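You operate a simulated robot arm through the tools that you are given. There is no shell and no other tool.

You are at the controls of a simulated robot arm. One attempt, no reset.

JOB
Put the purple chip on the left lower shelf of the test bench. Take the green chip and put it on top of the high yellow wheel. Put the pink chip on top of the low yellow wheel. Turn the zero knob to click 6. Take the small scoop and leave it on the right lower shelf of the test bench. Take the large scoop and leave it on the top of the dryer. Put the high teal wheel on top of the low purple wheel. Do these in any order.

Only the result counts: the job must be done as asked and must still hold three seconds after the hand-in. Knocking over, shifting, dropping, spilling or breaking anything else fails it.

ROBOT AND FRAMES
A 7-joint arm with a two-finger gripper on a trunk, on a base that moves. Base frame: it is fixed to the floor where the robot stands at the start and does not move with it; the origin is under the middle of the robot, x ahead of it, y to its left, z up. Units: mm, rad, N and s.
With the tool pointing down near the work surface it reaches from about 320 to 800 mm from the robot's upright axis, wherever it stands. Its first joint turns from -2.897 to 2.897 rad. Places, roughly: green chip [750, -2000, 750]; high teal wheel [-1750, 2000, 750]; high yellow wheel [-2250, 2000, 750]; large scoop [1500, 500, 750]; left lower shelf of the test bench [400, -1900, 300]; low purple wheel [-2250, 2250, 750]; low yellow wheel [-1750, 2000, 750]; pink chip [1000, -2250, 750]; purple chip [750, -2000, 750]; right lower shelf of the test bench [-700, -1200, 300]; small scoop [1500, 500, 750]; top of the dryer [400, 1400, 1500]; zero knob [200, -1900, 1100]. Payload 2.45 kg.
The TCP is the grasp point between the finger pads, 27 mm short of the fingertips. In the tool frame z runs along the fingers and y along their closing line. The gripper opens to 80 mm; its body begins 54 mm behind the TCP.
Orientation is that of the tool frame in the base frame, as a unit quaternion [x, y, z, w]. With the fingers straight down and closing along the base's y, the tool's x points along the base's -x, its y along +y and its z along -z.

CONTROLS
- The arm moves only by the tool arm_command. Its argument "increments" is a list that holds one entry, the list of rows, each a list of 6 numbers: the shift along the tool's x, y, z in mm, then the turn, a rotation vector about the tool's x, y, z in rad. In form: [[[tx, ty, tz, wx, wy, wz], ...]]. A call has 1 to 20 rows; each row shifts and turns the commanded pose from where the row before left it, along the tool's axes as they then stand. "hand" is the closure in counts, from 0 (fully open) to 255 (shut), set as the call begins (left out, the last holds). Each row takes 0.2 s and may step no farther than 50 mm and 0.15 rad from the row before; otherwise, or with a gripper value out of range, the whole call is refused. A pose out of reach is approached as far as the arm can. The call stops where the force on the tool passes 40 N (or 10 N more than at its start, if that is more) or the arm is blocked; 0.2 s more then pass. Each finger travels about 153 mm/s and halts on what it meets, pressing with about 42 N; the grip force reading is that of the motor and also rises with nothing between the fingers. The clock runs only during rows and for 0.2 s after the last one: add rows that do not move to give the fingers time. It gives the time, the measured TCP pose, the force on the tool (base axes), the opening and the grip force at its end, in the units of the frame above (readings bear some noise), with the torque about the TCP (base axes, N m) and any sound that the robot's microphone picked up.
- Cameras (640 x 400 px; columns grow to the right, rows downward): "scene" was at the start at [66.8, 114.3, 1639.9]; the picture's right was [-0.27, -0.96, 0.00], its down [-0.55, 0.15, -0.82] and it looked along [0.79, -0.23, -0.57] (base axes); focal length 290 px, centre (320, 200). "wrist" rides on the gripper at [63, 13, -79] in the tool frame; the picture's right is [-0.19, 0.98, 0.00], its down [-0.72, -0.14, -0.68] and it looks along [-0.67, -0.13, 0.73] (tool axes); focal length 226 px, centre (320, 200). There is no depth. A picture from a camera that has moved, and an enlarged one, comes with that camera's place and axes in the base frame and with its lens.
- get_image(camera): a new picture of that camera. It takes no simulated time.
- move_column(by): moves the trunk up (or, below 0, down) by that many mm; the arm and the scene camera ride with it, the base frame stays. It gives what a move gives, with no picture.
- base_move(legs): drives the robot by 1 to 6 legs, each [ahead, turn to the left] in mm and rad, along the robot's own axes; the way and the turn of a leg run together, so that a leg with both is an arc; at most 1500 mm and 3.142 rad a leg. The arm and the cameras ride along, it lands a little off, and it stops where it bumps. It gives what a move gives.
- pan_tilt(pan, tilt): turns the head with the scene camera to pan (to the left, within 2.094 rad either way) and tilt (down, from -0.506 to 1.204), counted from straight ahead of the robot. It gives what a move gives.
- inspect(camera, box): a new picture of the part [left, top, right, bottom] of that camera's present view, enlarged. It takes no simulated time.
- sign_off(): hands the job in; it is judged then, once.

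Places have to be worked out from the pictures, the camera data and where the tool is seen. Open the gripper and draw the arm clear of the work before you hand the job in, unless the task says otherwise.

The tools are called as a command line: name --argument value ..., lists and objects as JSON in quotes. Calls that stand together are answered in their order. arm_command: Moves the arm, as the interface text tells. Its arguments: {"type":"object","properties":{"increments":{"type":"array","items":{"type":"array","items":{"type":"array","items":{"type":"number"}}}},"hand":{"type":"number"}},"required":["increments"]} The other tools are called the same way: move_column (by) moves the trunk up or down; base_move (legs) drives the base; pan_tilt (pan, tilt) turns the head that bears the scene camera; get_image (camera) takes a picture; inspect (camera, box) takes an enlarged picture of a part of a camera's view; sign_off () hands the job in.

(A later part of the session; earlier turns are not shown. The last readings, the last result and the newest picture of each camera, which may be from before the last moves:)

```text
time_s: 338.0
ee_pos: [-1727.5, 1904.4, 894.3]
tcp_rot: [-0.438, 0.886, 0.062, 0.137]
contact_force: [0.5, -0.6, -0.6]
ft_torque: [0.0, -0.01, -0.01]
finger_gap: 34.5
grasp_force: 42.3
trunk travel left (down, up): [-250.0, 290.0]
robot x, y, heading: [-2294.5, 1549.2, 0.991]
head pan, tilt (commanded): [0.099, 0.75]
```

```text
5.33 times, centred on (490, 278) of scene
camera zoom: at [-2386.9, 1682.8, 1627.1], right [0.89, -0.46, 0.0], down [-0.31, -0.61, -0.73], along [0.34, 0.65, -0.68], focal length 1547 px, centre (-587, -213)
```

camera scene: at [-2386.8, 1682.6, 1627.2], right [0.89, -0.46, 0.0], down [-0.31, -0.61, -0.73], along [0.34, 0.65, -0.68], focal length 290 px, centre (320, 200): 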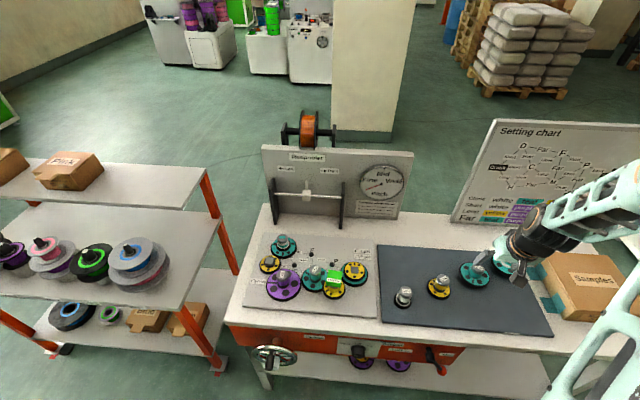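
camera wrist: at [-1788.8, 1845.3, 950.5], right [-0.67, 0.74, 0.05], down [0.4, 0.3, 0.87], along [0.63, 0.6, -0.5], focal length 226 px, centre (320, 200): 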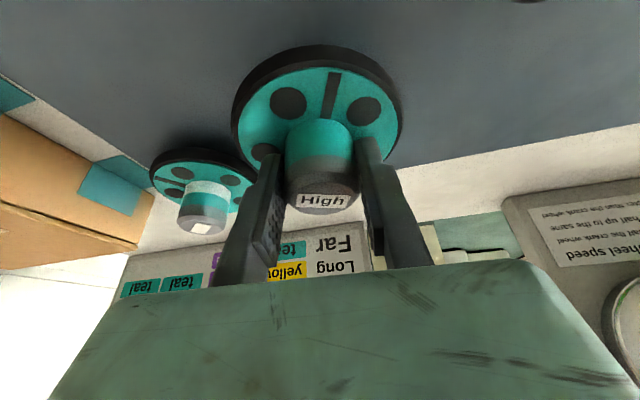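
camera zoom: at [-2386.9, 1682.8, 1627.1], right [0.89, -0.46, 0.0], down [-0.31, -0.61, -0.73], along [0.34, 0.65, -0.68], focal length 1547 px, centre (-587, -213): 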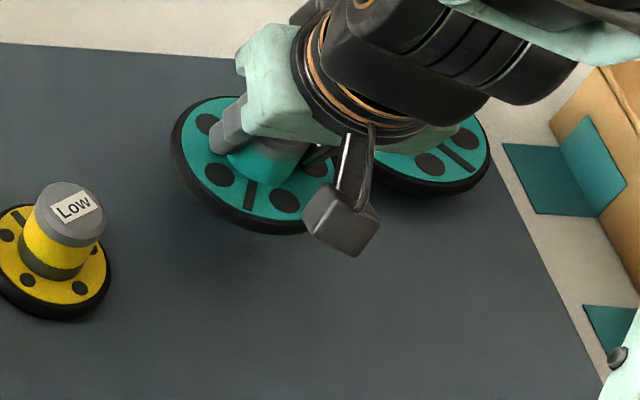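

The High-teal wheel hangs level. I raise it to z≈1040 and carry it left, stopping 150 mm short of the purple wheel to measure its hub.

arm_command --increments '[[[-10.9, -0.5, -34.9, 0, 0, 0], [-10.9, -0.5, -34.9, 0, 0, 0], [-10.9, -0.5, -34.9, 0, 0, 0], [-10.9, -0.5, -34.9, 0, 0, 0], [11.6, 43.7, -4.2, 0, 0, 0], [11.6, 43.7, -4.2, 0, 0, 0], [11.6, 43.7, -4.2, 0, 0, 0], [11.6, 43.7, -4.2, 0, 0, 0], [11.6, 43.7, -4.2, 0, 0, 0], [11.6, 43.7, -4.2, 0, 0, 0], [11.6, 43.7, -4.2, 0, 0, 0], [11.6, 43.7, -4.2, 0, 0, 0], [11.6, 43.7, -4.2, 0, 0, 0], [11.6, 43.7, -4.2, 0, 0, 0], [0, 0, 0, 0, 0, 0]]]'

get_image --camera "wrist"

inspect --camera "wrist" --box '[380, 0, 640, 160]'

inspect --camera "scene" --box '[240, 215, 400, 315]'

```text
time_s: 341.2
ee_pos: [-2150.2, 2071.5, 1037.2]
tcp_rot: [-0.439, 0.886, 0.062, 0.138]
contact_force: [-0.5, -0.2, -0.8]
ft_torque: [-0.03, -0.02, 0.0]
finger_gap: 34.6
grasp_force: 41.2
trunk travel left (down, up): [-250.0, 290.0]
robot x, y, heading: [-2294.4, 1550.7, 0.988]
head pan, tilt (commanded): [0.099, 0.75]
```

```text
taken
camera wrist: at [-2211.4, 2012.9, 1095.5], right [-0.67, 0.74, 0.05], down [0.4, 0.3, 0.87], along [0.63, 0.6, -0.5], focal length 226 px, centre (320, 200)
```

wrist: 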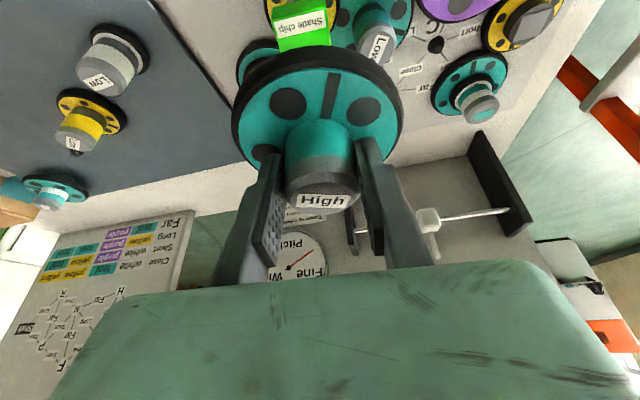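

```text
2.46 times, centred on (510, 80) of wrist
camera zoom: at [-2211.4, 2012.9, 1095.5], right [-0.67, 0.74, 0.05], down [0.4, 0.3, 0.87], along [0.63, 0.6, -0.5], focal length 556 px, centre (-148, 495)
```

zoom: 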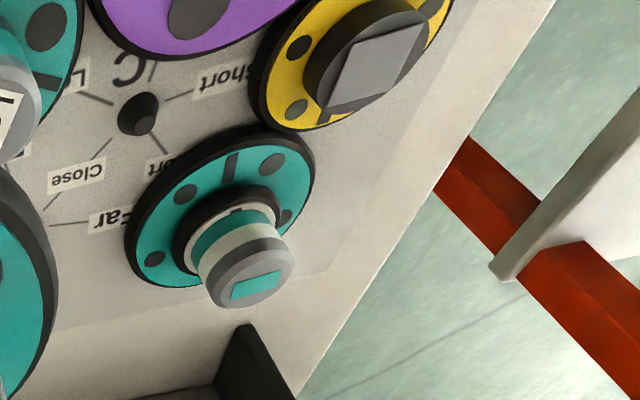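

```text
4.00 times, centred on (320, 265) of scene
camera zoom: at [-2387.1, 1683.1, 1627.1], right [0.89, -0.46, 0.0], down [-0.31, -0.61, -0.73], along [0.34, 0.65, -0.68], focal length 1160 px, centre (320, -60)
```

zoom: 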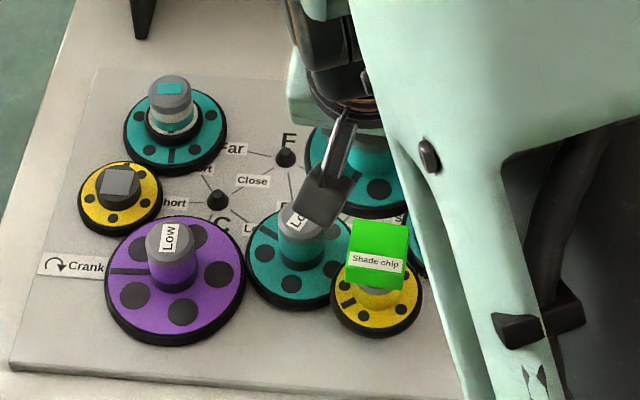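

The purple hub is just out of view; I pull back 120 mm to bring it into the wrist image.

arm_command --increments '[[[38.2, 0, -11.9, 0, 0, 0], [38.2, 0, -11.9, 0, 0, 0], [38.2, 0, -11.9, 0, 0, 0], [0, 0, 0, 0, 0, 0]]]'

get_image --camera "wrist"

inspect --camera "wrist" --box '[380, 0, 640, 160]'

```text
time_s: 342.2
ee_pos: [-2223.8, 1975.7, 1038.4]
tcp_rot: [-0.439, 0.886, 0.062, 0.137]
contact_force: [0.1, -0.5, -0.9]
ft_torque: [0.03, 0.0, 0.01]
finger_gap: 34.4
grasp_force: 42.0
trunk travel left (down, up): [-250.0, 290.0]
robot x, y, heading: [-2300.4, 1550.0, 0.994]
head pan, tilt (commanded): [0.099, 0.75]
```

```text
taken
camera wrist: at [-2285.5, 1916.7, 1096.7], right [-0.67, 0.74, 0.05], down [0.4, 0.3, 0.87], along [0.63, 0.6, -0.5], focal length 226 px, centre (320, 200)
```

wrist: 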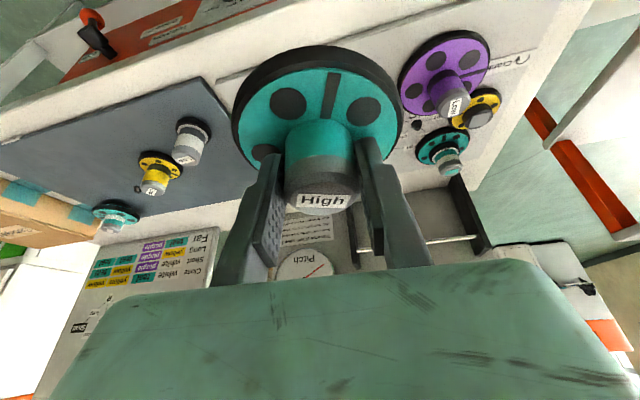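

```text
2.46 times, centred on (510, 80) of wrist
camera zoom: at [-2285.5, 1916.7, 1096.7], right [-0.67, 0.74, 0.05], down [0.4, 0.3, 0.87], along [0.63, 0.6, -0.5], focal length 556 px, centre (-148, 495)
```

zoom: 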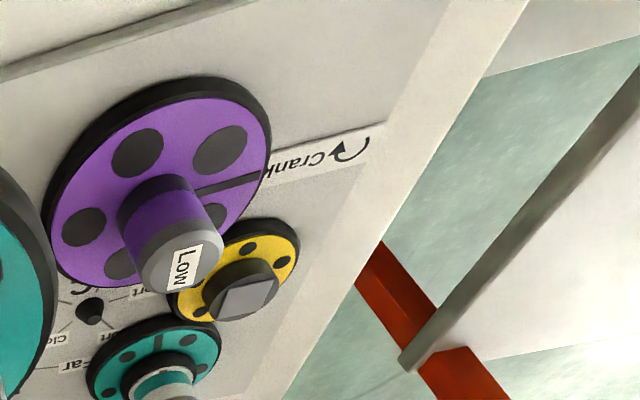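

Purple's cap is visible now. I take a second view from 90 mm to the right to triangulate it well.

arm_command --increments '[[[0, -45, 0, 0, 0, 0], [0, -45, 0, 0, 0, 0], [0, 0, 0, 0, 0, 0]]]'

inspect --camera "wrist" --box '[380, 0, 640, 160]'

inspect --camera "scene" --box '[250, 240, 330, 300]'

```text
time_s: 343.0
ee_pos: [-2149.6, 1924.9, 1040.8]
tcp_rot: [-0.439, 0.886, 0.061, 0.138]
contact_force: [-0.7, 0.2, -1.3]
ft_torque: [0.02, 0.0, 0.02]
finger_gap: 34.6
grasp_force: 42.1
trunk travel left (down, up): [-250.0, 290.0]
robot x, y, heading: [-2298.6, 1551.9, 0.991]
head pan, tilt (commanded): [0.099, 0.75]
```

```text
2.46 times, centred on (510, 80) of wrist
camera zoom: at [-2211.3, 1864.1, 1098.6], right [-0.67, 0.74, 0.05], down [0.4, 0.3, 0.87], along [0.63, 0.6, -0.5], focal length 556 px, centre (-148, 495)
```

zoom: 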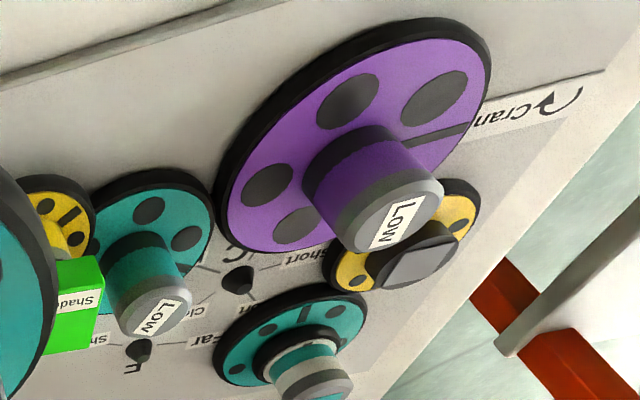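

```text
6.67 times, centred on (290, 270) of scene
camera zoom: at [-2387.5, 1682.9, 1627.1], right [0.89, -0.46, 0.0], down [-0.31, -0.61, -0.73], along [0.34, 0.65, -0.68], focal length 1933 px, centre (520, -267)
```

zoom: 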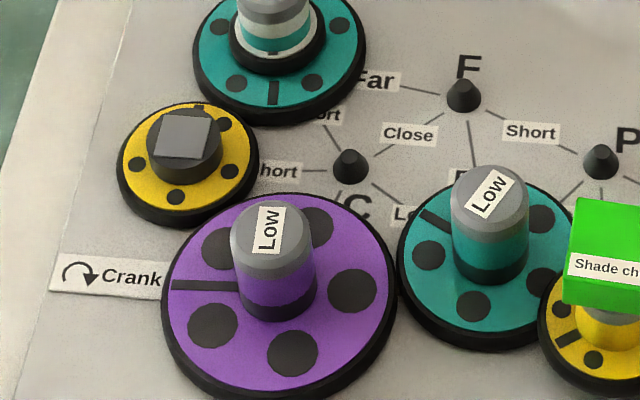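

Purple's cap is at about (−2267,2161.5), top z≈873. I bring the teal wheel's axis above it at z≈1030.

arm_command --increments '[[[-17.6, 39.5, 6.8, 0, 0, 0], [-17.6, 39.5, 6.8, 0, 0, 0], [-17.6, 39.5, 6.8, 0, 0, 0], [-17.6, 39.5, 6.8, 0, 0, 0], [-17.6, 39.5, 6.8, 0, 0, 0], [-17.4, 39.2, 6.9, 0, 0, 0], [0, 0, 0, 0, 0, 0]]]'

get_image --camera "wrist"

get_image --camera "scene"

```text
time_s: 344.6
ee_pos: [-2270.5, 2156.8, 1029.2]
tcp_rot: [-0.439, 0.886, 0.061, 0.137]
contact_force: [0.3, 0.7, -0.8]
ft_torque: [-0.01, -0.03, -0.03]
finger_gap: 34.5
grasp_force: 42.2
trunk travel left (down, up): [-250.0, 290.0]
robot x, y, heading: [-2296.1, 1544.9, 0.992]
head pan, tilt (commanded): [0.099, 0.75]
```

```text
taken
camera wrist: at [-2332.8, 2097.7, 1085.5], right [-0.67, 0.74, 0.05], down [0.4, 0.3, 0.87], along [0.63, 0.6, -0.5], focal length 226 px, centre (320, 200)
```

wrist: 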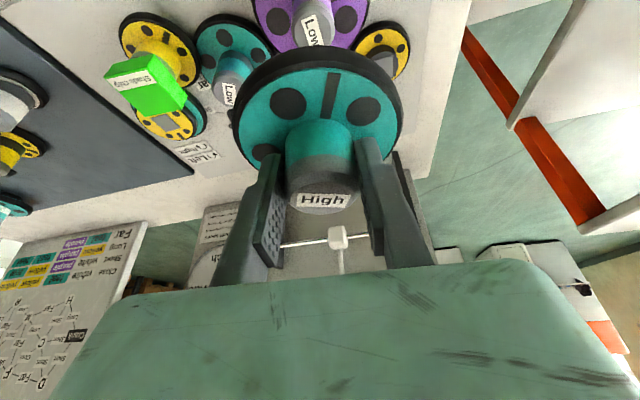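

```text
taken
camera scene: at [-2387.3, 1683.1, 1627.2], right [0.89, -0.46, 0.0], down [-0.31, -0.61, -0.73], along [0.34, 0.65, -0.68], focal length 290 px, centre (320, 200)
```

scene: 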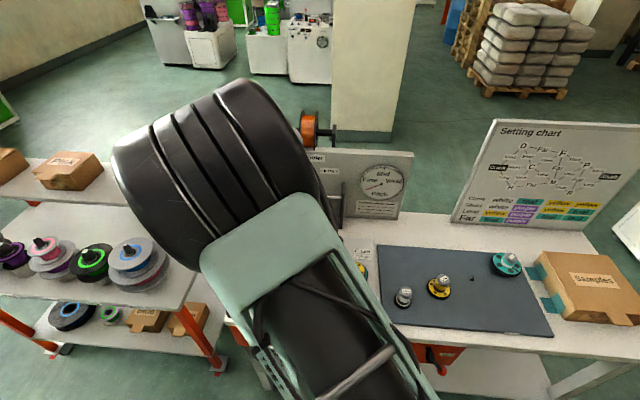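

The elbow hides the scene view, but the wrist camera still sees the purple cap above the held wheel; I zoom in.

inspect --camera "wrist" --box '[220, 0, 420, 125]'

```text
3.20 times, centred on (320, 62) of wrist
camera zoom: at [-2332.8, 2097.7, 1085.5], right [-0.67, 0.74, 0.05], down [0.4, 0.3, 0.87], along [0.63, 0.6, -0.5], focal length 723 px, centre (320, 640)
```

zoom: 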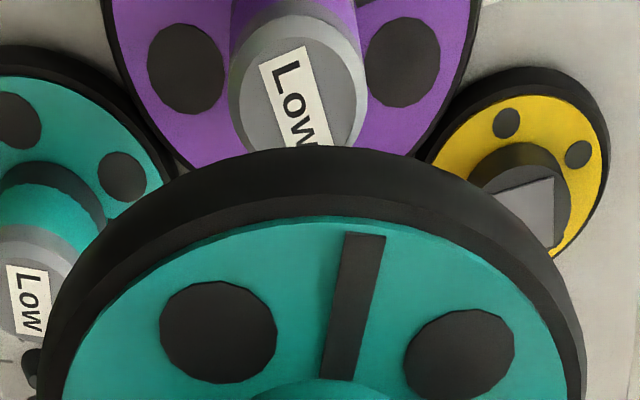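

The purple cap measures (−2268,2161), matching. I lower the wheel to TCP z≈950.

arm_command --increments '[[[11.1, 0.5, 37.7, 0, 0, 0], [11.1, 0.5, 37.7, 0, 0, 0], [0, 0, 0, 0, 0, 0]]]'

get_image --camera "wrist"

inspect --camera "wrist" --box '[220, 0, 420, 125]'

```text
time_s: 345.4
ee_pos: [-2266.4, 2157.9, 952.3]
tcp_rot: [-0.439, 0.886, 0.062, 0.138]
contact_force: [-0.1, -0.5, -0.1]
ft_torque: [0.0, 0.03, -0.01]
finger_gap: 34.5
grasp_force: 42.3
trunk travel left (down, up): [-250.0, 290.0]
robot x, y, heading: [-2299.9, 1548.7, 0.992]
head pan, tilt (commanded): [0.099, 0.75]
```

```text
taken
camera wrist: at [-2329.0, 2097.9, 1010.0], right [-0.67, 0.74, 0.05], down [0.4, 0.3, 0.87], along [0.63, 0.6, -0.5], focal length 226 px, centre (320, 200)
```

wrist: 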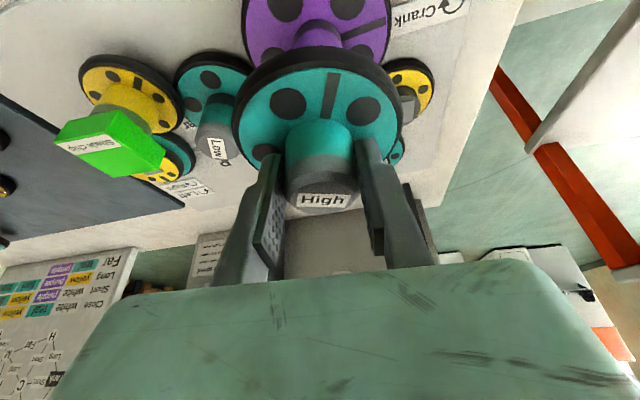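

```text
3.20 times, centred on (320, 62) of wrist
camera zoom: at [-2329.0, 2097.9, 1010.0], right [-0.67, 0.74, 0.05], down [0.4, 0.3, 0.87], along [0.63, 0.6, -0.5], focal length 723 px, centre (320, 640)
```

zoom: 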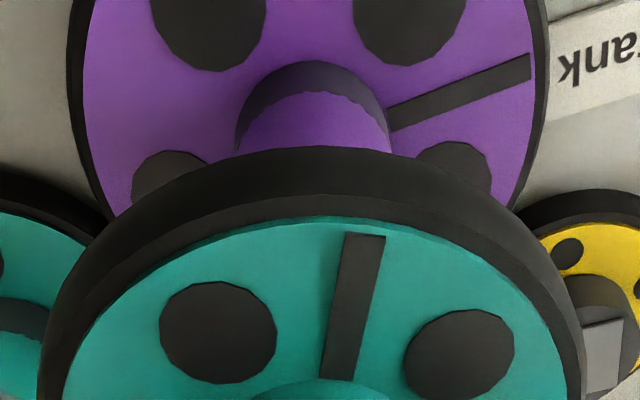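

Both the reading and the image say the held wheel is ~3 mm too far right of the purple axis. I shift +3 mm in tool y and re-measure.

arm_command --increments '[[[0, 3, 0, 0, 0, 0], [0, 0, 0, 0, 0, 0]]]'

arm_command --increments '[[[0, 0, 0, 0, 0, 0]]]'

arm_command --increments '[[[0, 0, 0, 0, 0, 0]]]'

inspect --camera "wrist" --box '[220, 0, 420, 125]'

```text
time_s: 346.0
ee_pos: [-2270.2, 2158.0, 951.9]
tcp_rot: [-0.439, 0.886, 0.062, 0.137]
contact_force: [0.4, -0.9, -0.3]
ft_torque: [0.01, 0.03, -0.01]
finger_gap: 34.7
grasp_force: 41.8
trunk travel left (down, up): [-250.0, 290.0]
robot x, y, heading: [-2297.1, 1551.4, 0.993]
head pan, tilt (commanded): [0.099, 0.75]
```

```text
time_s: 346.4
ee_pos: [-2270.4, 2158.7, 950.9]
tcp_rot: [-0.439, 0.886, 0.061, 0.137]
contact_force: [-0.9, -0.1, -1.0]
ft_torque: [-0.03, 0.03, -0.05]
finger_gap: 34.4
grasp_force: 41.5
trunk travel left (down, up): [-250.0, 290.0]
robot x, y, heading: [-2299.5, 1548.7, 0.99]
head pan, tilt (commanded): [0.099, 0.75]
```

```text
time_s: 346.8
ee_pos: [-2269.3, 2158.8, 952.4]
tcp_rot: [-0.439, 0.886, 0.061, 0.138]
contact_force: [0.8, 0.4, -1.4]
ft_torque: [0.02, -0.02, -0.01]
finger_gap: 34.4
grasp_force: 41.9
trunk travel left (down, up): [-250.0, 290.0]
robot x, y, heading: [-2298.9, 1548.8, 0.99]
head pan, tilt (commanded): [0.099, 0.75]
```

```text
3.20 times, centred on (320, 62) of wrist
camera zoom: at [-2331.5, 2099.6, 1008.9], right [-0.67, 0.74, 0.05], down [0.4, 0.3, 0.87], along [0.63, 0.6, -0.5], focal length 723 px, centre (320, 640)
```

zoom: 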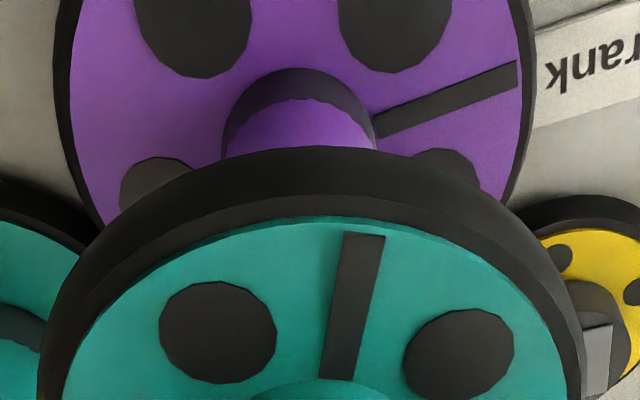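

Aligned within ~1 mm. I now lower in small steps to find contact.

arm_command --increments '[[[1.5, 0.8, 4.8, 0, 0, 0], [0, 0, 0, 0, 0, 0]]]'

```text
time_s: 347.4
ee_pos: [-2271.2, 2158.9, 947.1]
tcp_rot: [-0.438, 0.886, 0.062, 0.138]
contact_force: [0.1, -0.5, -1.2]
ft_torque: [-0.01, 0.04, -0.02]
finger_gap: 34.5
grasp_force: 42.3
trunk travel left (down, up): [-250.0, 290.0]
robot x, y, heading: [-2299.0, 1551.6, 0.992]
head pan, tilt (commanded): [0.099, 0.75]
```

arm_command --increments '[[[1.2, 0, 3.8, 0, 0, 0], [0, 0, 0, 0, 0, 0]]]'

get_image --camera "wrist"

```text
time_s: 348.0
ee_pos: [-2271.1, 2158.1, 944.1]
tcp_rot: [-0.439, 0.886, 0.061, 0.137]
contact_force: [0.6, -1.9, -1.2]
ft_torque: [-0.06, 0.01, -0.02]
finger_gap: 33.9
grasp_force: 42.0
trunk travel left (down, up): [-250.0, 290.0]
robot x, y, heading: [-2302.2, 1550.1, 0.995]
head pan, tilt (commanded): [0.099, 0.75]
```

```text
taken
camera wrist: at [-2332.6, 2098.5, 1000.4], right [-0.67, 0.74, 0.05], down [0.4, 0.3, 0.87], along [0.63, 0.6, -0.5], focal length 226 px, centre (320, 200)
```

wrist: 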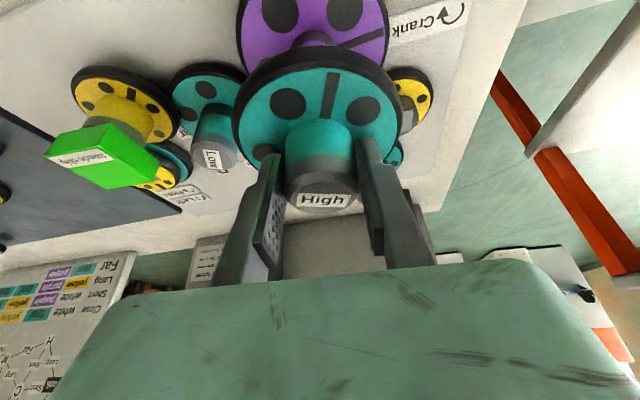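

No contact yet; stepping down 4 mm again.

arm_command --increments '[[[1.2, 0, 3.8, 0, 0, 0], [0, 0, 0, 0, 0, 0]]]'

```text
time_s: 348.6
ee_pos: [-2270.3, 2156.5, 938.6]
tcp_rot: [-0.438, 0.886, 0.061, 0.137]
contact_force: [-0.1, 0.3, -1.5]
ft_torque: [0.0, 0.02, 0.0]
finger_gap: 34.6
grasp_force: 42.2
trunk travel left (down, up): [-250.0, 290.0]
robot x, y, heading: [-2297.8, 1548.0, 0.989]
head pan, tilt (commanded): [0.099, 0.75]
```

arm_command --increments '[[[0.9, 0, 2.9, 0, 0, 0], [0, 0, 0, 0, 0, 0]]]'

```text
time_s: 349.2
ee_pos: [-2269.8, 2158.8, 934.8]
tcp_rot: [-0.439, 0.886, 0.061, 0.138]
contact_force: [0.5, 0.5, -1.5]
ft_torque: [0.0, 0.01, -0.01]
finger_gap: 34.4
grasp_force: 42.2
trunk travel left (down, up): [-250.0, 290.0]
robot x, y, heading: [-2298.8, 1552.8, 0.993]
head pan, tilt (commanded): [0.099, 0.75]
```

arm_command --increments '[[[0.9, 0, 2.9, 0, 0, 0], [0, 0, 0, 0, 0, 0]]]'

inspect --camera "wrist" --box '[220, 0, 420, 125]'

```text
time_s: 349.8
ee_pos: [-2270.0, 2158.3, 932.9]
tcp_rot: [-0.439, 0.886, 0.063, 0.138]
contact_force: [1.4, -2.7, 15.2]
ft_torque: [-0.06, 0.17, 0.08]
finger_gap: 34.4
grasp_force: 42.4
trunk travel left (down, up): [-250.0, 290.0]
robot x, y, heading: [-2299.0, 1549.1, 0.989]
head pan, tilt (commanded): [0.099, 0.75]
```

```text
3.20 times, centred on (320, 62) of wrist
camera zoom: at [-2331.9, 2098.6, 990.8], right [-0.67, 0.74, 0.05], down [0.4, 0.3, 0.87], along [0.63, 0.6, -0.5], focal length 723 px, centre (320, 640)
```

zoom: 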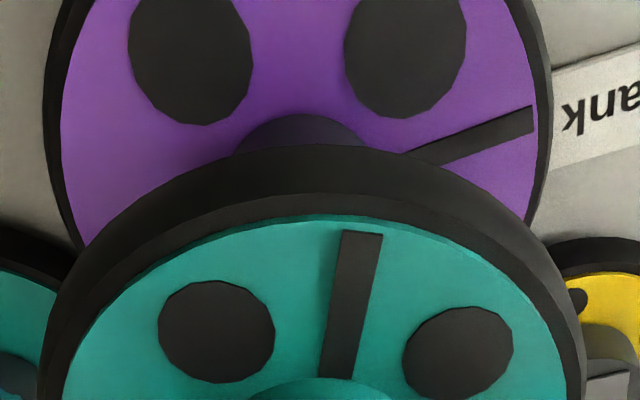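

Contact at TCP z 932.9 with small torques, so the wheel sits roughly centred on the purple cap. I release gently.

arm_command --increments '[[[-0.3, 0, -1, 0, 0, 0], [0, 0, 0, 0, 0, 0]]]'

arm_command --increments '[[[0, 0, 0, 0, 0, 0], [0, 0, 0, 0, 0, 0], [0, 0, 0, 0, 0, 0]]]' --hand 95

get_image --camera "wrist"

```text
time_s: 350.4
ee_pos: [-2270.7, 2158.7, 934.3]
tcp_rot: [-0.439, 0.886, 0.062, 0.138]
contact_force: [2.5, 0.4, 8.4]
ft_torque: [0.08, -0.03, -0.05]
finger_gap: 34.5
grasp_force: 41.8
trunk travel left (down, up): [-250.0, 290.0]
robot x, y, heading: [-2301.1, 1549.1, 0.989]
head pan, tilt (commanded): [0.099, 0.75]
```

```text
time_s: 351.2
ee_pos: [-2270.6, 2158.0, 934.4]
tcp_rot: [-0.439, 0.886, 0.062, 0.137]
contact_force: [-0.5, -2.6, 7.8]
ft_torque: [0.02, 0.09, 0.05]
finger_gap: 46.3
grasp_force: 0.0
trunk travel left (down, up): [-250.0, 290.0]
robot x, y, heading: [-2301.3, 1550.0, 0.993]
head pan, tilt (commanded): [0.099, 0.75]
```

```text
taken
camera wrist: at [-2333.0, 2098.7, 990.8], right [-0.67, 0.74, 0.05], down [0.4, 0.3, 0.87], along [0.63, 0.6, -0.5], focal length 226 px, centre (320, 200)
```

wrist: 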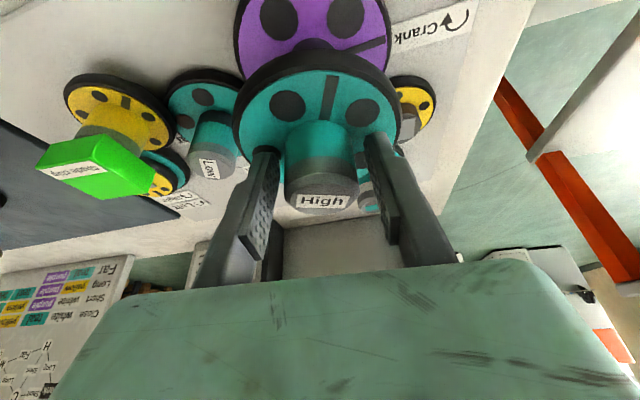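

Released; the wheel rests on the purple cap. I withdraw along the tool axis, first gently.

arm_command --increments '[[[-0.6, 0, -1.9, 0, 0, 0], [-0.9, 0, -2.9, 0, 0, 0], [0, 0, -10, 0, 0, 0], [0, 0, -30, 0, 0, 0], [0, 0, -40, 0, 0, 0], [0, 0, -40, 0, 0, 0], [0, 0, 0, 0, 0, 0]]]'

get_image --camera "wrist"

inspect --camera "wrist" --box '[200, 0, 440, 150]'

```text
time_s: 352.8
ee_pos: [-2295.1, 2131.2, 1049.5]
tcp_rot: [-0.438, 0.886, 0.06, 0.137]
contact_force: [-1.0, -1.0, -0.1]
ft_torque: [-0.02, -0.03, 0.01]
finger_gap: 50.2
grasp_force: 0.1
trunk travel left (down, up): [-250.0, 290.0]
robot x, y, heading: [-2295.5, 1549.4, 0.988]
head pan, tilt (commanded): [0.099, 0.75]
```

```text
taken
camera wrist: at [-2356.2, 2072.5, 1107.4], right [-0.67, 0.74, 0.05], down [0.4, 0.3, 0.87], along [0.63, 0.6, -0.5], focal length 226 px, centre (320, 200)
```

wrist: 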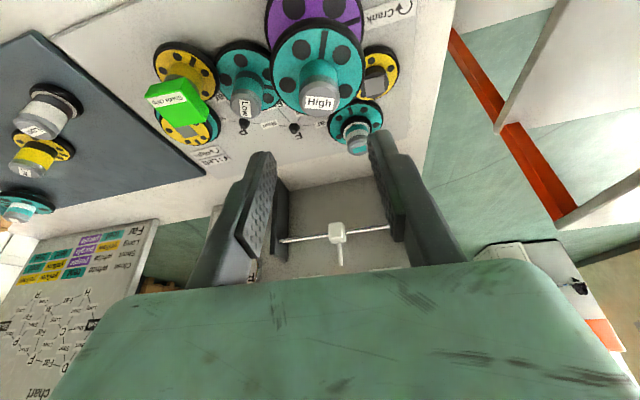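

```text
2.67 times, centred on (320, 75) of wrist
camera zoom: at [-2356.2, 2072.5, 1107.4], right [-0.67, 0.74, 0.05], down [0.4, 0.3, 0.87], along [0.63, 0.6, -0.5], focal length 603 px, centre (320, 533)
```

zoom: 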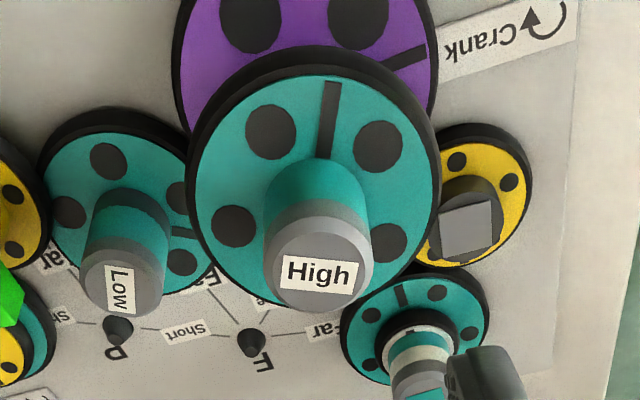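

The High-teal wheel sits level on the Low-purple wheel. I retract the arm and verify with the scene camera.

arm_command --increments '[[[38.2, -30, -18, 0, 0, 0], [38.2, -30, -18, 0, 0, 0], [38.2, -30, -18, 0, 0, 0], [38.2, -30, -12, 0, 0, 0], [0, 0, 0, 0, 0, 0]]]' --hand 0

pan_tilt --pan 0.3 --tilt 0.7

get_image --camera "scene"

get_image --camera "wrist"

```text
refused: row 1 steps farther than a row can; nothing moved
```

```text
time_s: 353.6
ee_pos: [-2294.8, 2132.1, 1049.8]
tcp_rot: [-0.439, 0.886, 0.061, 0.137]
contact_force: [0.1, 0.2, 0.6]
ft_torque: [0.01, 0.0, -0.01]
finger_gap: 50.3
grasp_force: 0.1
trunk travel left (down, up): [-250.0, 290.0]
robot x, y, heading: [-2299.6, 1546.6, 0.989]
head pan, tilt (commanded): [0.3, 0.7]
```

```text
taken
camera scene: at [-2402.1, 1690.9, 1631.4], right [0.96, -0.28, 0.0], down [-0.18, -0.62, -0.76], along [0.21, 0.73, -0.64], focal length 290 px, centre (320, 200)
```

scene: 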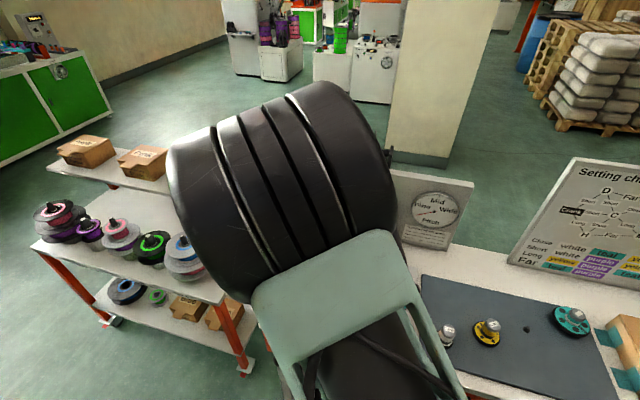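

```text
taken
camera wrist: at [-2356.2, 2072.6, 1107.2], right [-0.67, 0.74, 0.05], down [0.4, 0.3, 0.87], along [0.63, 0.6, -0.5], focal length 226 px, centre (320, 200)
```

wrist: 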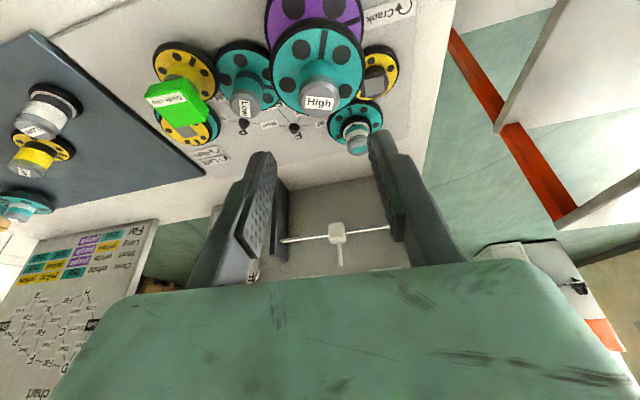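

Retrying the retraction with shorter rows.

arm_command --increments '[[[38.2, 0, -11.9, 0, 0, 0], [38.2, 0, -11.9, 0, 0, 0], [38.2, 0, -11.9, 0, 0, 0], [38.2, 0, -11.9, 0, 0, 0], [0, -45, 0, 0, 0, 0], [0, -45, 0, 0, 0, 0], [0, -45, 0, 0, 0, 0], [0, 0, 0, 0, 0, 0]]]' --hand 0

get_image --camera "scene"

get_image --camera "wrist"

```text
time_s: 355.4
ee_pos: [-2283.3, 1919.4, 1054.2]
tcp_rot: [-0.439, 0.886, 0.061, 0.138]
contact_force: [0.1, -0.5, -0.3]
ft_torque: [-0.01, 0.0, 0.0]
finger_gap: 80.0
grasp_force: 0.1
trunk travel left (down, up): [-250.0, 290.0]
robot x, y, heading: [-2300.2, 1550.5, 0.99]
head pan, tilt (commanded): [0.3, 0.7]
```

```text
taken
camera scene: at [-2401.3, 1690.9, 1631.6], right [0.96, -0.28, 0.0], down [-0.18, -0.62, -0.77], along [0.21, 0.74, -0.64], focal length 290 px, centre (320, 200)
```

scene: 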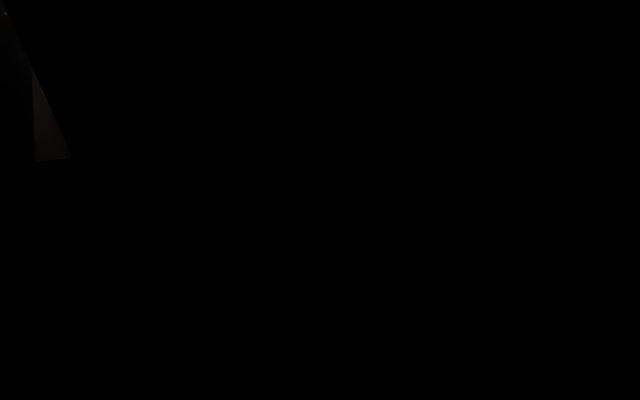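

```text
taken
camera wrist: at [-2344.9, 1859.9, 1111.7], right [-0.67, 0.74, 0.05], down [0.4, 0.3, 0.87], along [0.63, 0.6, -0.5], focal length 226 px, centre (320, 200)
```

wrist: 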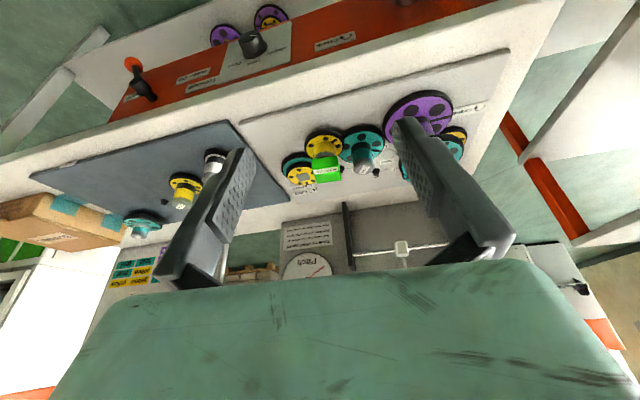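

The folded elbow is in front of the camera; I move the arm out to its usual driving pose (ahead-right).

arm_command --increments '[[[-20.6, -36.4, 4, 0, 0, 0], [-20.6, -36.4, 4, 0, 0, 0], [-20.6, -36.4, 4, 0, 0, 0], [-20.6, -36.4, 4, 0, 0, 0], [-20.6, -36.4, 4, 0, 0, 0], [-20.6, -36.4, 4, 0, 0, 0], [-20.6, -36.4, 4, 0, 0, 0], [-20.6, -36.4, 4, 0, 0, 0], [0, 0, 0, 0, 0, 0]]]'

get_image --camera "scene"

get_image --camera "wrist"

```text
time_s: 357.4
ee_pos: [-1950.3, 1886.1, 1080.8]
tcp_rot: [-0.439, 0.886, 0.062, 0.137]
contact_force: [0.6, -0.8, 0.5]
ft_torque: [-0.01, 0.03, -0.04]
finger_gap: 80.0
grasp_force: 0.0
out of reach, approached as far as the arm can: row 1
trunk travel left (down, up): [-250.0, 290.0]
robot x, y, heading: [-2300.1, 1550.1, 0.993]
head pan, tilt (commanded): [0.3, 0.7]
```

```text
taken
camera scene: at [-2401.7, 1691.0, 1631.4], right [0.96, -0.28, 0.0], down [-0.18, -0.62, -0.76], along [0.21, 0.74, -0.64], focal length 290 px, centre (320, 200)
```

scene: 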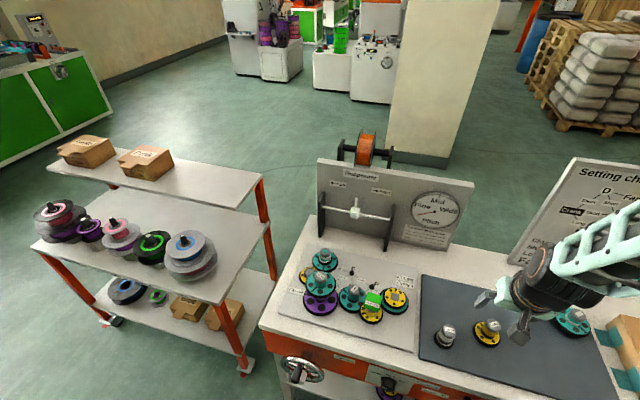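

```text
taken
camera wrist: at [-2011.3, 1826.5, 1138.2], right [-0.67, 0.74, 0.05], down [0.4, 0.3, 0.87], along [0.63, 0.6, -0.5], focal length 226 px, centre (320, 200)
```

wrist: 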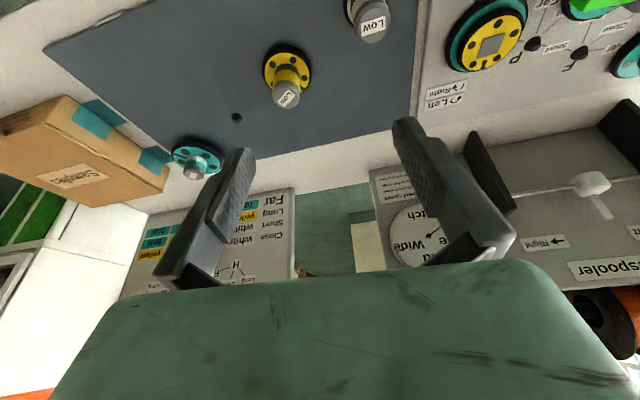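

The stack stands. I zoom to confirm it, and also measure the Low-yellow hub now for later.

inspect --camera "scene" --box '[280, 235, 420, 330]'

inspect --camera "wrist" --box '[200, 20, 400, 145]'

inspect --camera "scene" --box '[420, 290, 540, 370]'

```text
4.21 times, centred on (350, 282) of scene
camera zoom: at [-2401.7, 1691.0, 1631.4], right [0.96, -0.28, 0.0], down [-0.18, -0.62, -0.76], along [0.21, 0.74, -0.64], focal length 1221 px, centre (194, -147)
```

zoom: 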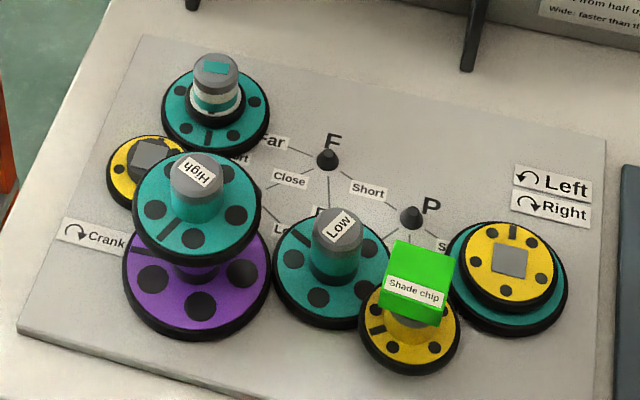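

```text
3.20 times, centred on (300, 82) of wrist
camera zoom: at [-2011.3, 1826.5, 1138.2], right [-0.67, 0.74, 0.05], down [0.4, 0.3, 0.87], along [0.63, 0.6, -0.5], focal length 723 px, centre (384, 576)
```

zoom: 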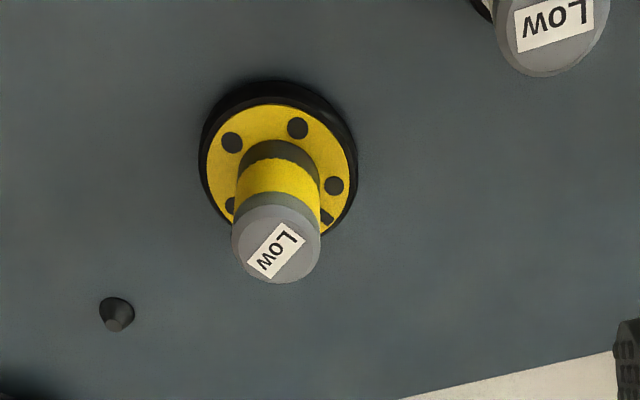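

```text
5.00 times, centred on (480, 330) of scene
camera zoom: at [-2401.7, 1691.0, 1631.4], right [0.96, -0.28, 0.0], down [-0.18, -0.62, -0.76], along [0.21, 0.74, -0.64], focal length 1450 px, centre (-480, -450)
```

zoom: 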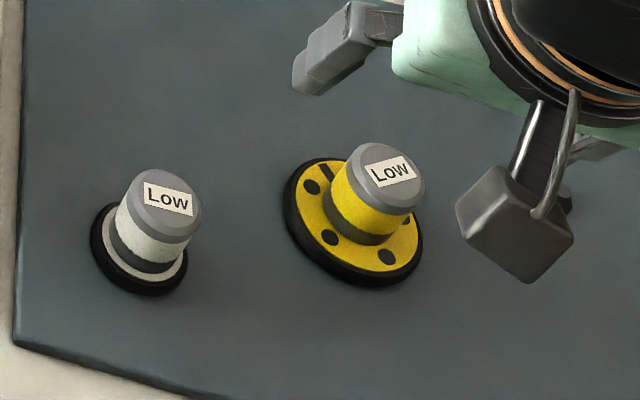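

Low-yellow's cap is at about (−1845,1930,866). Now back to the test bench for the pink chip: I back off, turn, and cross the room.

base_move --legs '[[-350, 0], [0, -1.583], [1500, 0], [1500, 0]]'

pan_tilt --pan 0.0 --tilt 0.5

get_image --camera "scene"

```text
time_s: 377.9
ee_pos: [247.0, -958.8, 1080.6]
tcp_rot: [0.359, 0.921, -0.06, 0.138]
contact_force: [-0.1, -0.4, 0.4]
ft_torque: [-0.01, 0.0, 0.0]
finger_gap: 79.8
grasp_force: 0.0
trunk travel left (down, up): [-250.0, 290.0]
robot x, y, heading: [-53.9, -579.2, -0.673]
head pan, tilt (commanded): [0.3, 0.7]
```

```text
time_s: 378.7
ee_pos: [248.2, -959.6, 1081.1]
tcp_rot: [0.361, 0.921, -0.061, 0.138]
contact_force: [0.3, 0.1, 0.3]
ft_torque: [0.0, 0.03, -0.01]
finger_gap: 80.0
grasp_force: 0.1
trunk travel left (down, up): [-250.0, 290.0]
robot x, y, heading: [-56.1, -576.9, -0.674]
head pan, tilt (commanded): [0.0, 0.499]
```

```text
taken
camera scene: at [91.0, -515.7, 1649.1], right [-0.62, -0.78, 0.0], down [-0.37, 0.3, -0.88], along [0.69, -0.55, -0.48], focal length 290 px, centre (320, 200)
```

scene: 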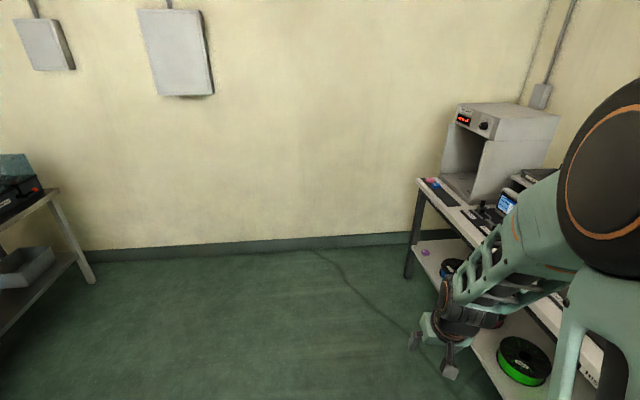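

Slightly drifted; I correct the course to the waypoint near the chips, then turn to face the bench.

base_move --legs '[[0, 0.187], [761, 0], [761, 0], [0, -1.648]]'

pan_tilt --pan 0.0 --tilt 0.7

get_image --camera "scene"

```text
time_s: 391.4
ee_pos: [925.4, -1623.2, 1081.3]
tcp_rot: [0.888, 0.435, -0.139, 0.061]
contact_force: [-0.2, 0.1, 0.5]
ft_torque: [0.03, -0.01, -0.02]
finger_gap: 79.7
grasp_force: 0.0
trunk travel left (down, up): [-250.0, 290.0]
robot x, y, heading: [1280.1, -1289.2, -2.158]
head pan, tilt (commanded): [0.0, 0.499]
```

```text
time_s: 392.1
ee_pos: [925.3, -1625.2, 1081.3]
tcp_rot: [0.888, 0.434, -0.138, 0.061]
contact_force: [0.1, -1.5, 0.5]
ft_torque: [-0.03, -0.01, -0.01]
finger_gap: 80.1
grasp_force: 0.0
trunk travel left (down, up): [-250.0, 290.0]
robot x, y, heading: [1273.4, -1290.3, -2.158]
head pan, tilt (commanded): [0.0, 0.7]
```

```text
taken
camera scene: at [1359.9, -1425.9, 1631.5], right [-0.83, 0.55, 0.0], down [0.36, 0.54, -0.77], along [-0.42, -0.64, -0.64], focal length 290 px, centre (320, 200)
```

scene: 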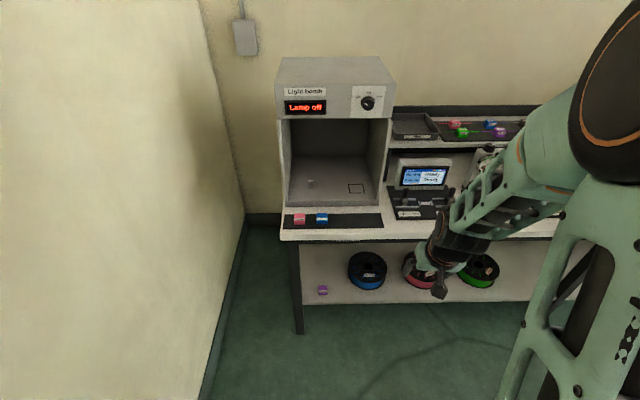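

Now forward 330 mm to the working stand.

base_move --legs '[[330, 0]]'

get_image --camera "wrist"

get_image --camera "scene"

```text
time_s: 394.3
ee_pos: [744.1, -1897.3, 1081.0]
tcp_rot: [0.888, 0.434, -0.138, 0.061]
contact_force: [-0.7, -0.3, -0.5]
ft_torque: [0.02, -0.05, -0.02]
finger_gap: 80.1
grasp_force: 0.1
trunk travel left (down, up): [-250.0, 290.0]
robot x, y, heading: [1097.3, -1561.8, -2.167]
head pan, tilt (commanded): [0.0, 0.7]
```

```text
taken
camera wrist: at [805.7, -1838.6, 1137.9], right [0.66, -0.75, 0.05], down [-0.4, -0.3, 0.87], along [-0.64, -0.59, -0.5], focal length 226 px, centre (320, 200)
```

wrist: 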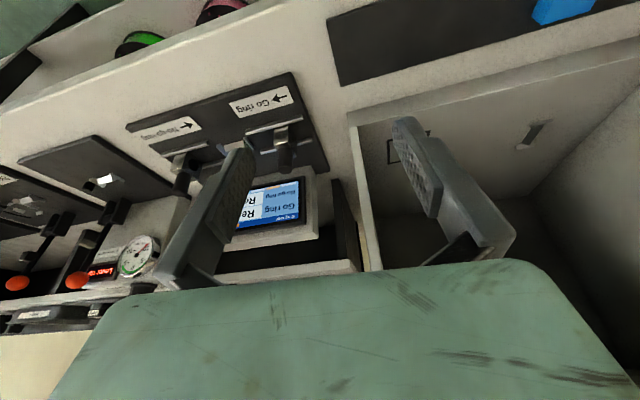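

```text
taken
camera scene: at [1177.6, -1698.7, 1631.3], right [-0.83, 0.56, 0.0], down [0.36, 0.54, -0.76], along [-0.42, -0.64, -0.64], focal length 290 px, centre (320, 200)
```

scene: 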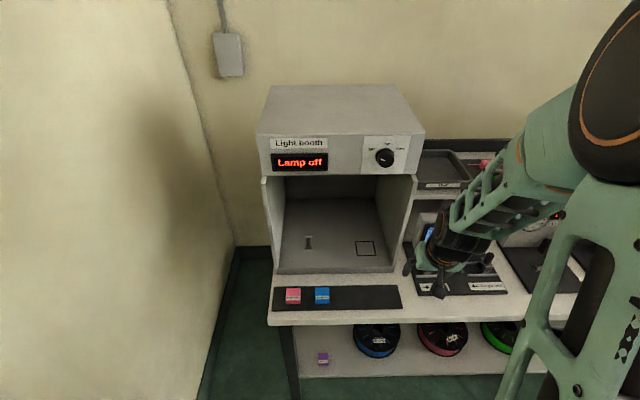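

I align the yaw (−0.098) and sweep left to a pre-grasp point above pink.

arm_command --increments '[[[0, 0, 0, 0, 0, -0.098], [-0.4, 40.8, 12, 0, 0, 0], [-0.4, 40.8, 12, 0, 0, 0], [-0.4, 40.8, 12, 0, 0, 0], [-0.4, 40.8, 12, 0, 0, 0], [-0.4, 40.8, 12, 0, 0, 0], [-0.4, 40.8, 12, 0, 0, 0], [-0.4, 40.8, 12, 0, 0, 0], [-0.4, 40.8, 12, 0, 0, 0], [0, 0, 0, 0, 0, 0]]]'

get_image --camera "wrist"

inspect --camera "wrist" --box '[180, 20, 420, 170]'

```text
time_s: 396.5
ee_pos: [997.6, -2097.1, 977.8]
tcp_rot: [0.866, 0.477, -0.141, 0.055]
contact_force: [0.7, 0.4, 0.7]
ft_torque: [0.0, -0.01, 0.01]
finger_gap: 79.8
grasp_force: 0.0
trunk travel left (down, up): [-250.0, 290.0]
robot x, y, heading: [1098.9, -1563.4, -2.159]
head pan, tilt (commanded): [0.0, 0.7]
```

```text
taken
camera wrist: at [1055.4, -2036.5, 1035.5], right [0.73, -0.69, 0.02], down [-0.35, -0.35, 0.87], along [-0.59, -0.64, -0.5], focal length 226 px, centre (320, 200)
```

wrist: 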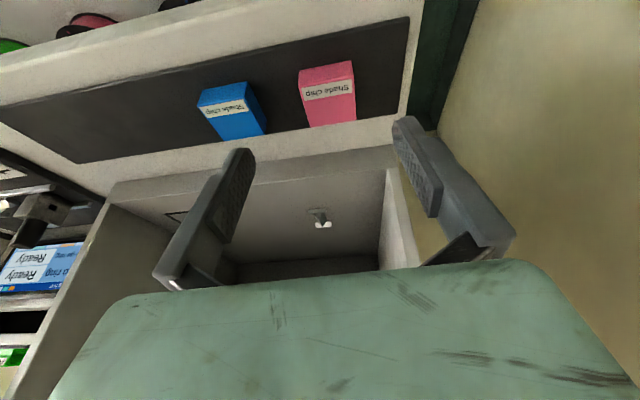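

```text
2.67 times, centred on (300, 95) of wrist
camera zoom: at [1055.4, -2036.5, 1035.5], right [0.73, -0.69, 0.02], down [-0.35, -0.35, 0.87], along [-0.59, -0.64, -0.5], focal length 603 px, centre (373, 480)
```

zoom: 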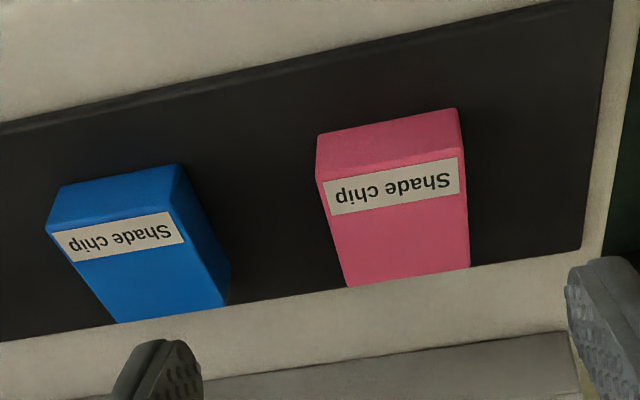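

Pink's top centre measures (980.6,−2133). I level the roll (wx −0.041), open to ~52 mm to clear blue, and descend most of the way.

arm_command --increments '[[[0, 0, 0, -0.041, 0, 0], [-4.6, 4.5, 0, 0, 0, 0], [0, 0, 30, 0, 0, 0], [0, 0, 25, 0, 0, 0], [0, 0, 0, 0, 0, 0]]]' --hand 89

get_image --camera "wrist"

inspect --camera "wrist" --box '[180, 20, 420, 170]'

```text
time_s: 397.7
ee_pos: [990.9, -2115.5, 925.4]
tcp_rot: [0.865, 0.48, -0.131, 0.072]
contact_force: [0.4, -0.2, -0.2]
ft_torque: [0.01, -0.04, 0.02]
finger_gap: 52.2
grasp_force: 0.1
trunk travel left (down, up): [-250.0, 290.0]
robot x, y, heading: [1099.6, -1568.1, -2.162]
head pan, tilt (commanded): [0.0, 0.7]
```

```text
taken
camera wrist: at [1046.4, -2051.4, 983.9], right [0.73, -0.68, 0.06], down [-0.38, -0.34, 0.86], along [-0.56, -0.66, -0.5], focal length 226 px, centre (320, 200)
```

wrist: 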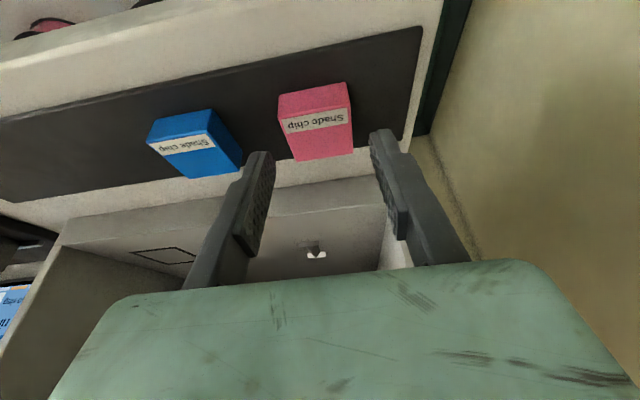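

```text
2.67 times, centred on (300, 95) of wrist
camera zoom: at [1046.4, -2051.4, 983.9], right [0.73, -0.68, 0.06], down [-0.38, -0.34, 0.86], along [-0.56, -0.66, -0.5], focal length 603 px, centre (373, 480)
```

zoom: 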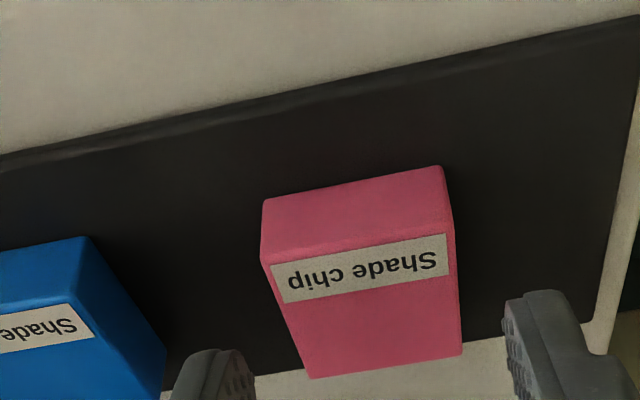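

Consistent (980,−2132). I narrow to ~50 mm opening and go the remaining 35 mm down.

arm_command --increments '[[[-1.3, 0, 0, 0, 0, 0], [0, 0, 18, 0, 0, 0], [0, 0, 17, 0, 0, 0], [0, 0, 0, 0, 0, 0]]]' --hand 95

get_image --camera "wrist"

```text
time_s: 398.7
ee_pos: [985.7, -2123.6, 892.2]
tcp_rot: [0.864, 0.48, -0.131, 0.072]
contact_force: [0.1, 0.9, -0.3]
ft_torque: [-0.03, 0.02, -0.01]
finger_gap: 50.0
grasp_force: 0.0
trunk travel left (down, up): [-250.0, 290.0]
robot x, y, heading: [1096.9, -1562.8, -2.16]
head pan, tilt (commanded): [0.0, 0.7]
```

```text
taken
camera wrist: at [1040.4, -2059.9, 950.3], right [0.73, -0.68, 0.06], down [-0.38, -0.34, 0.86], along [-0.56, -0.66, -0.5], focal length 226 px, centre (320, 200)
```

wrist: 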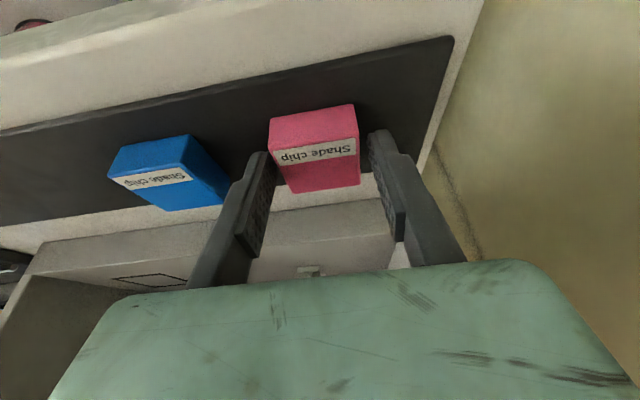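

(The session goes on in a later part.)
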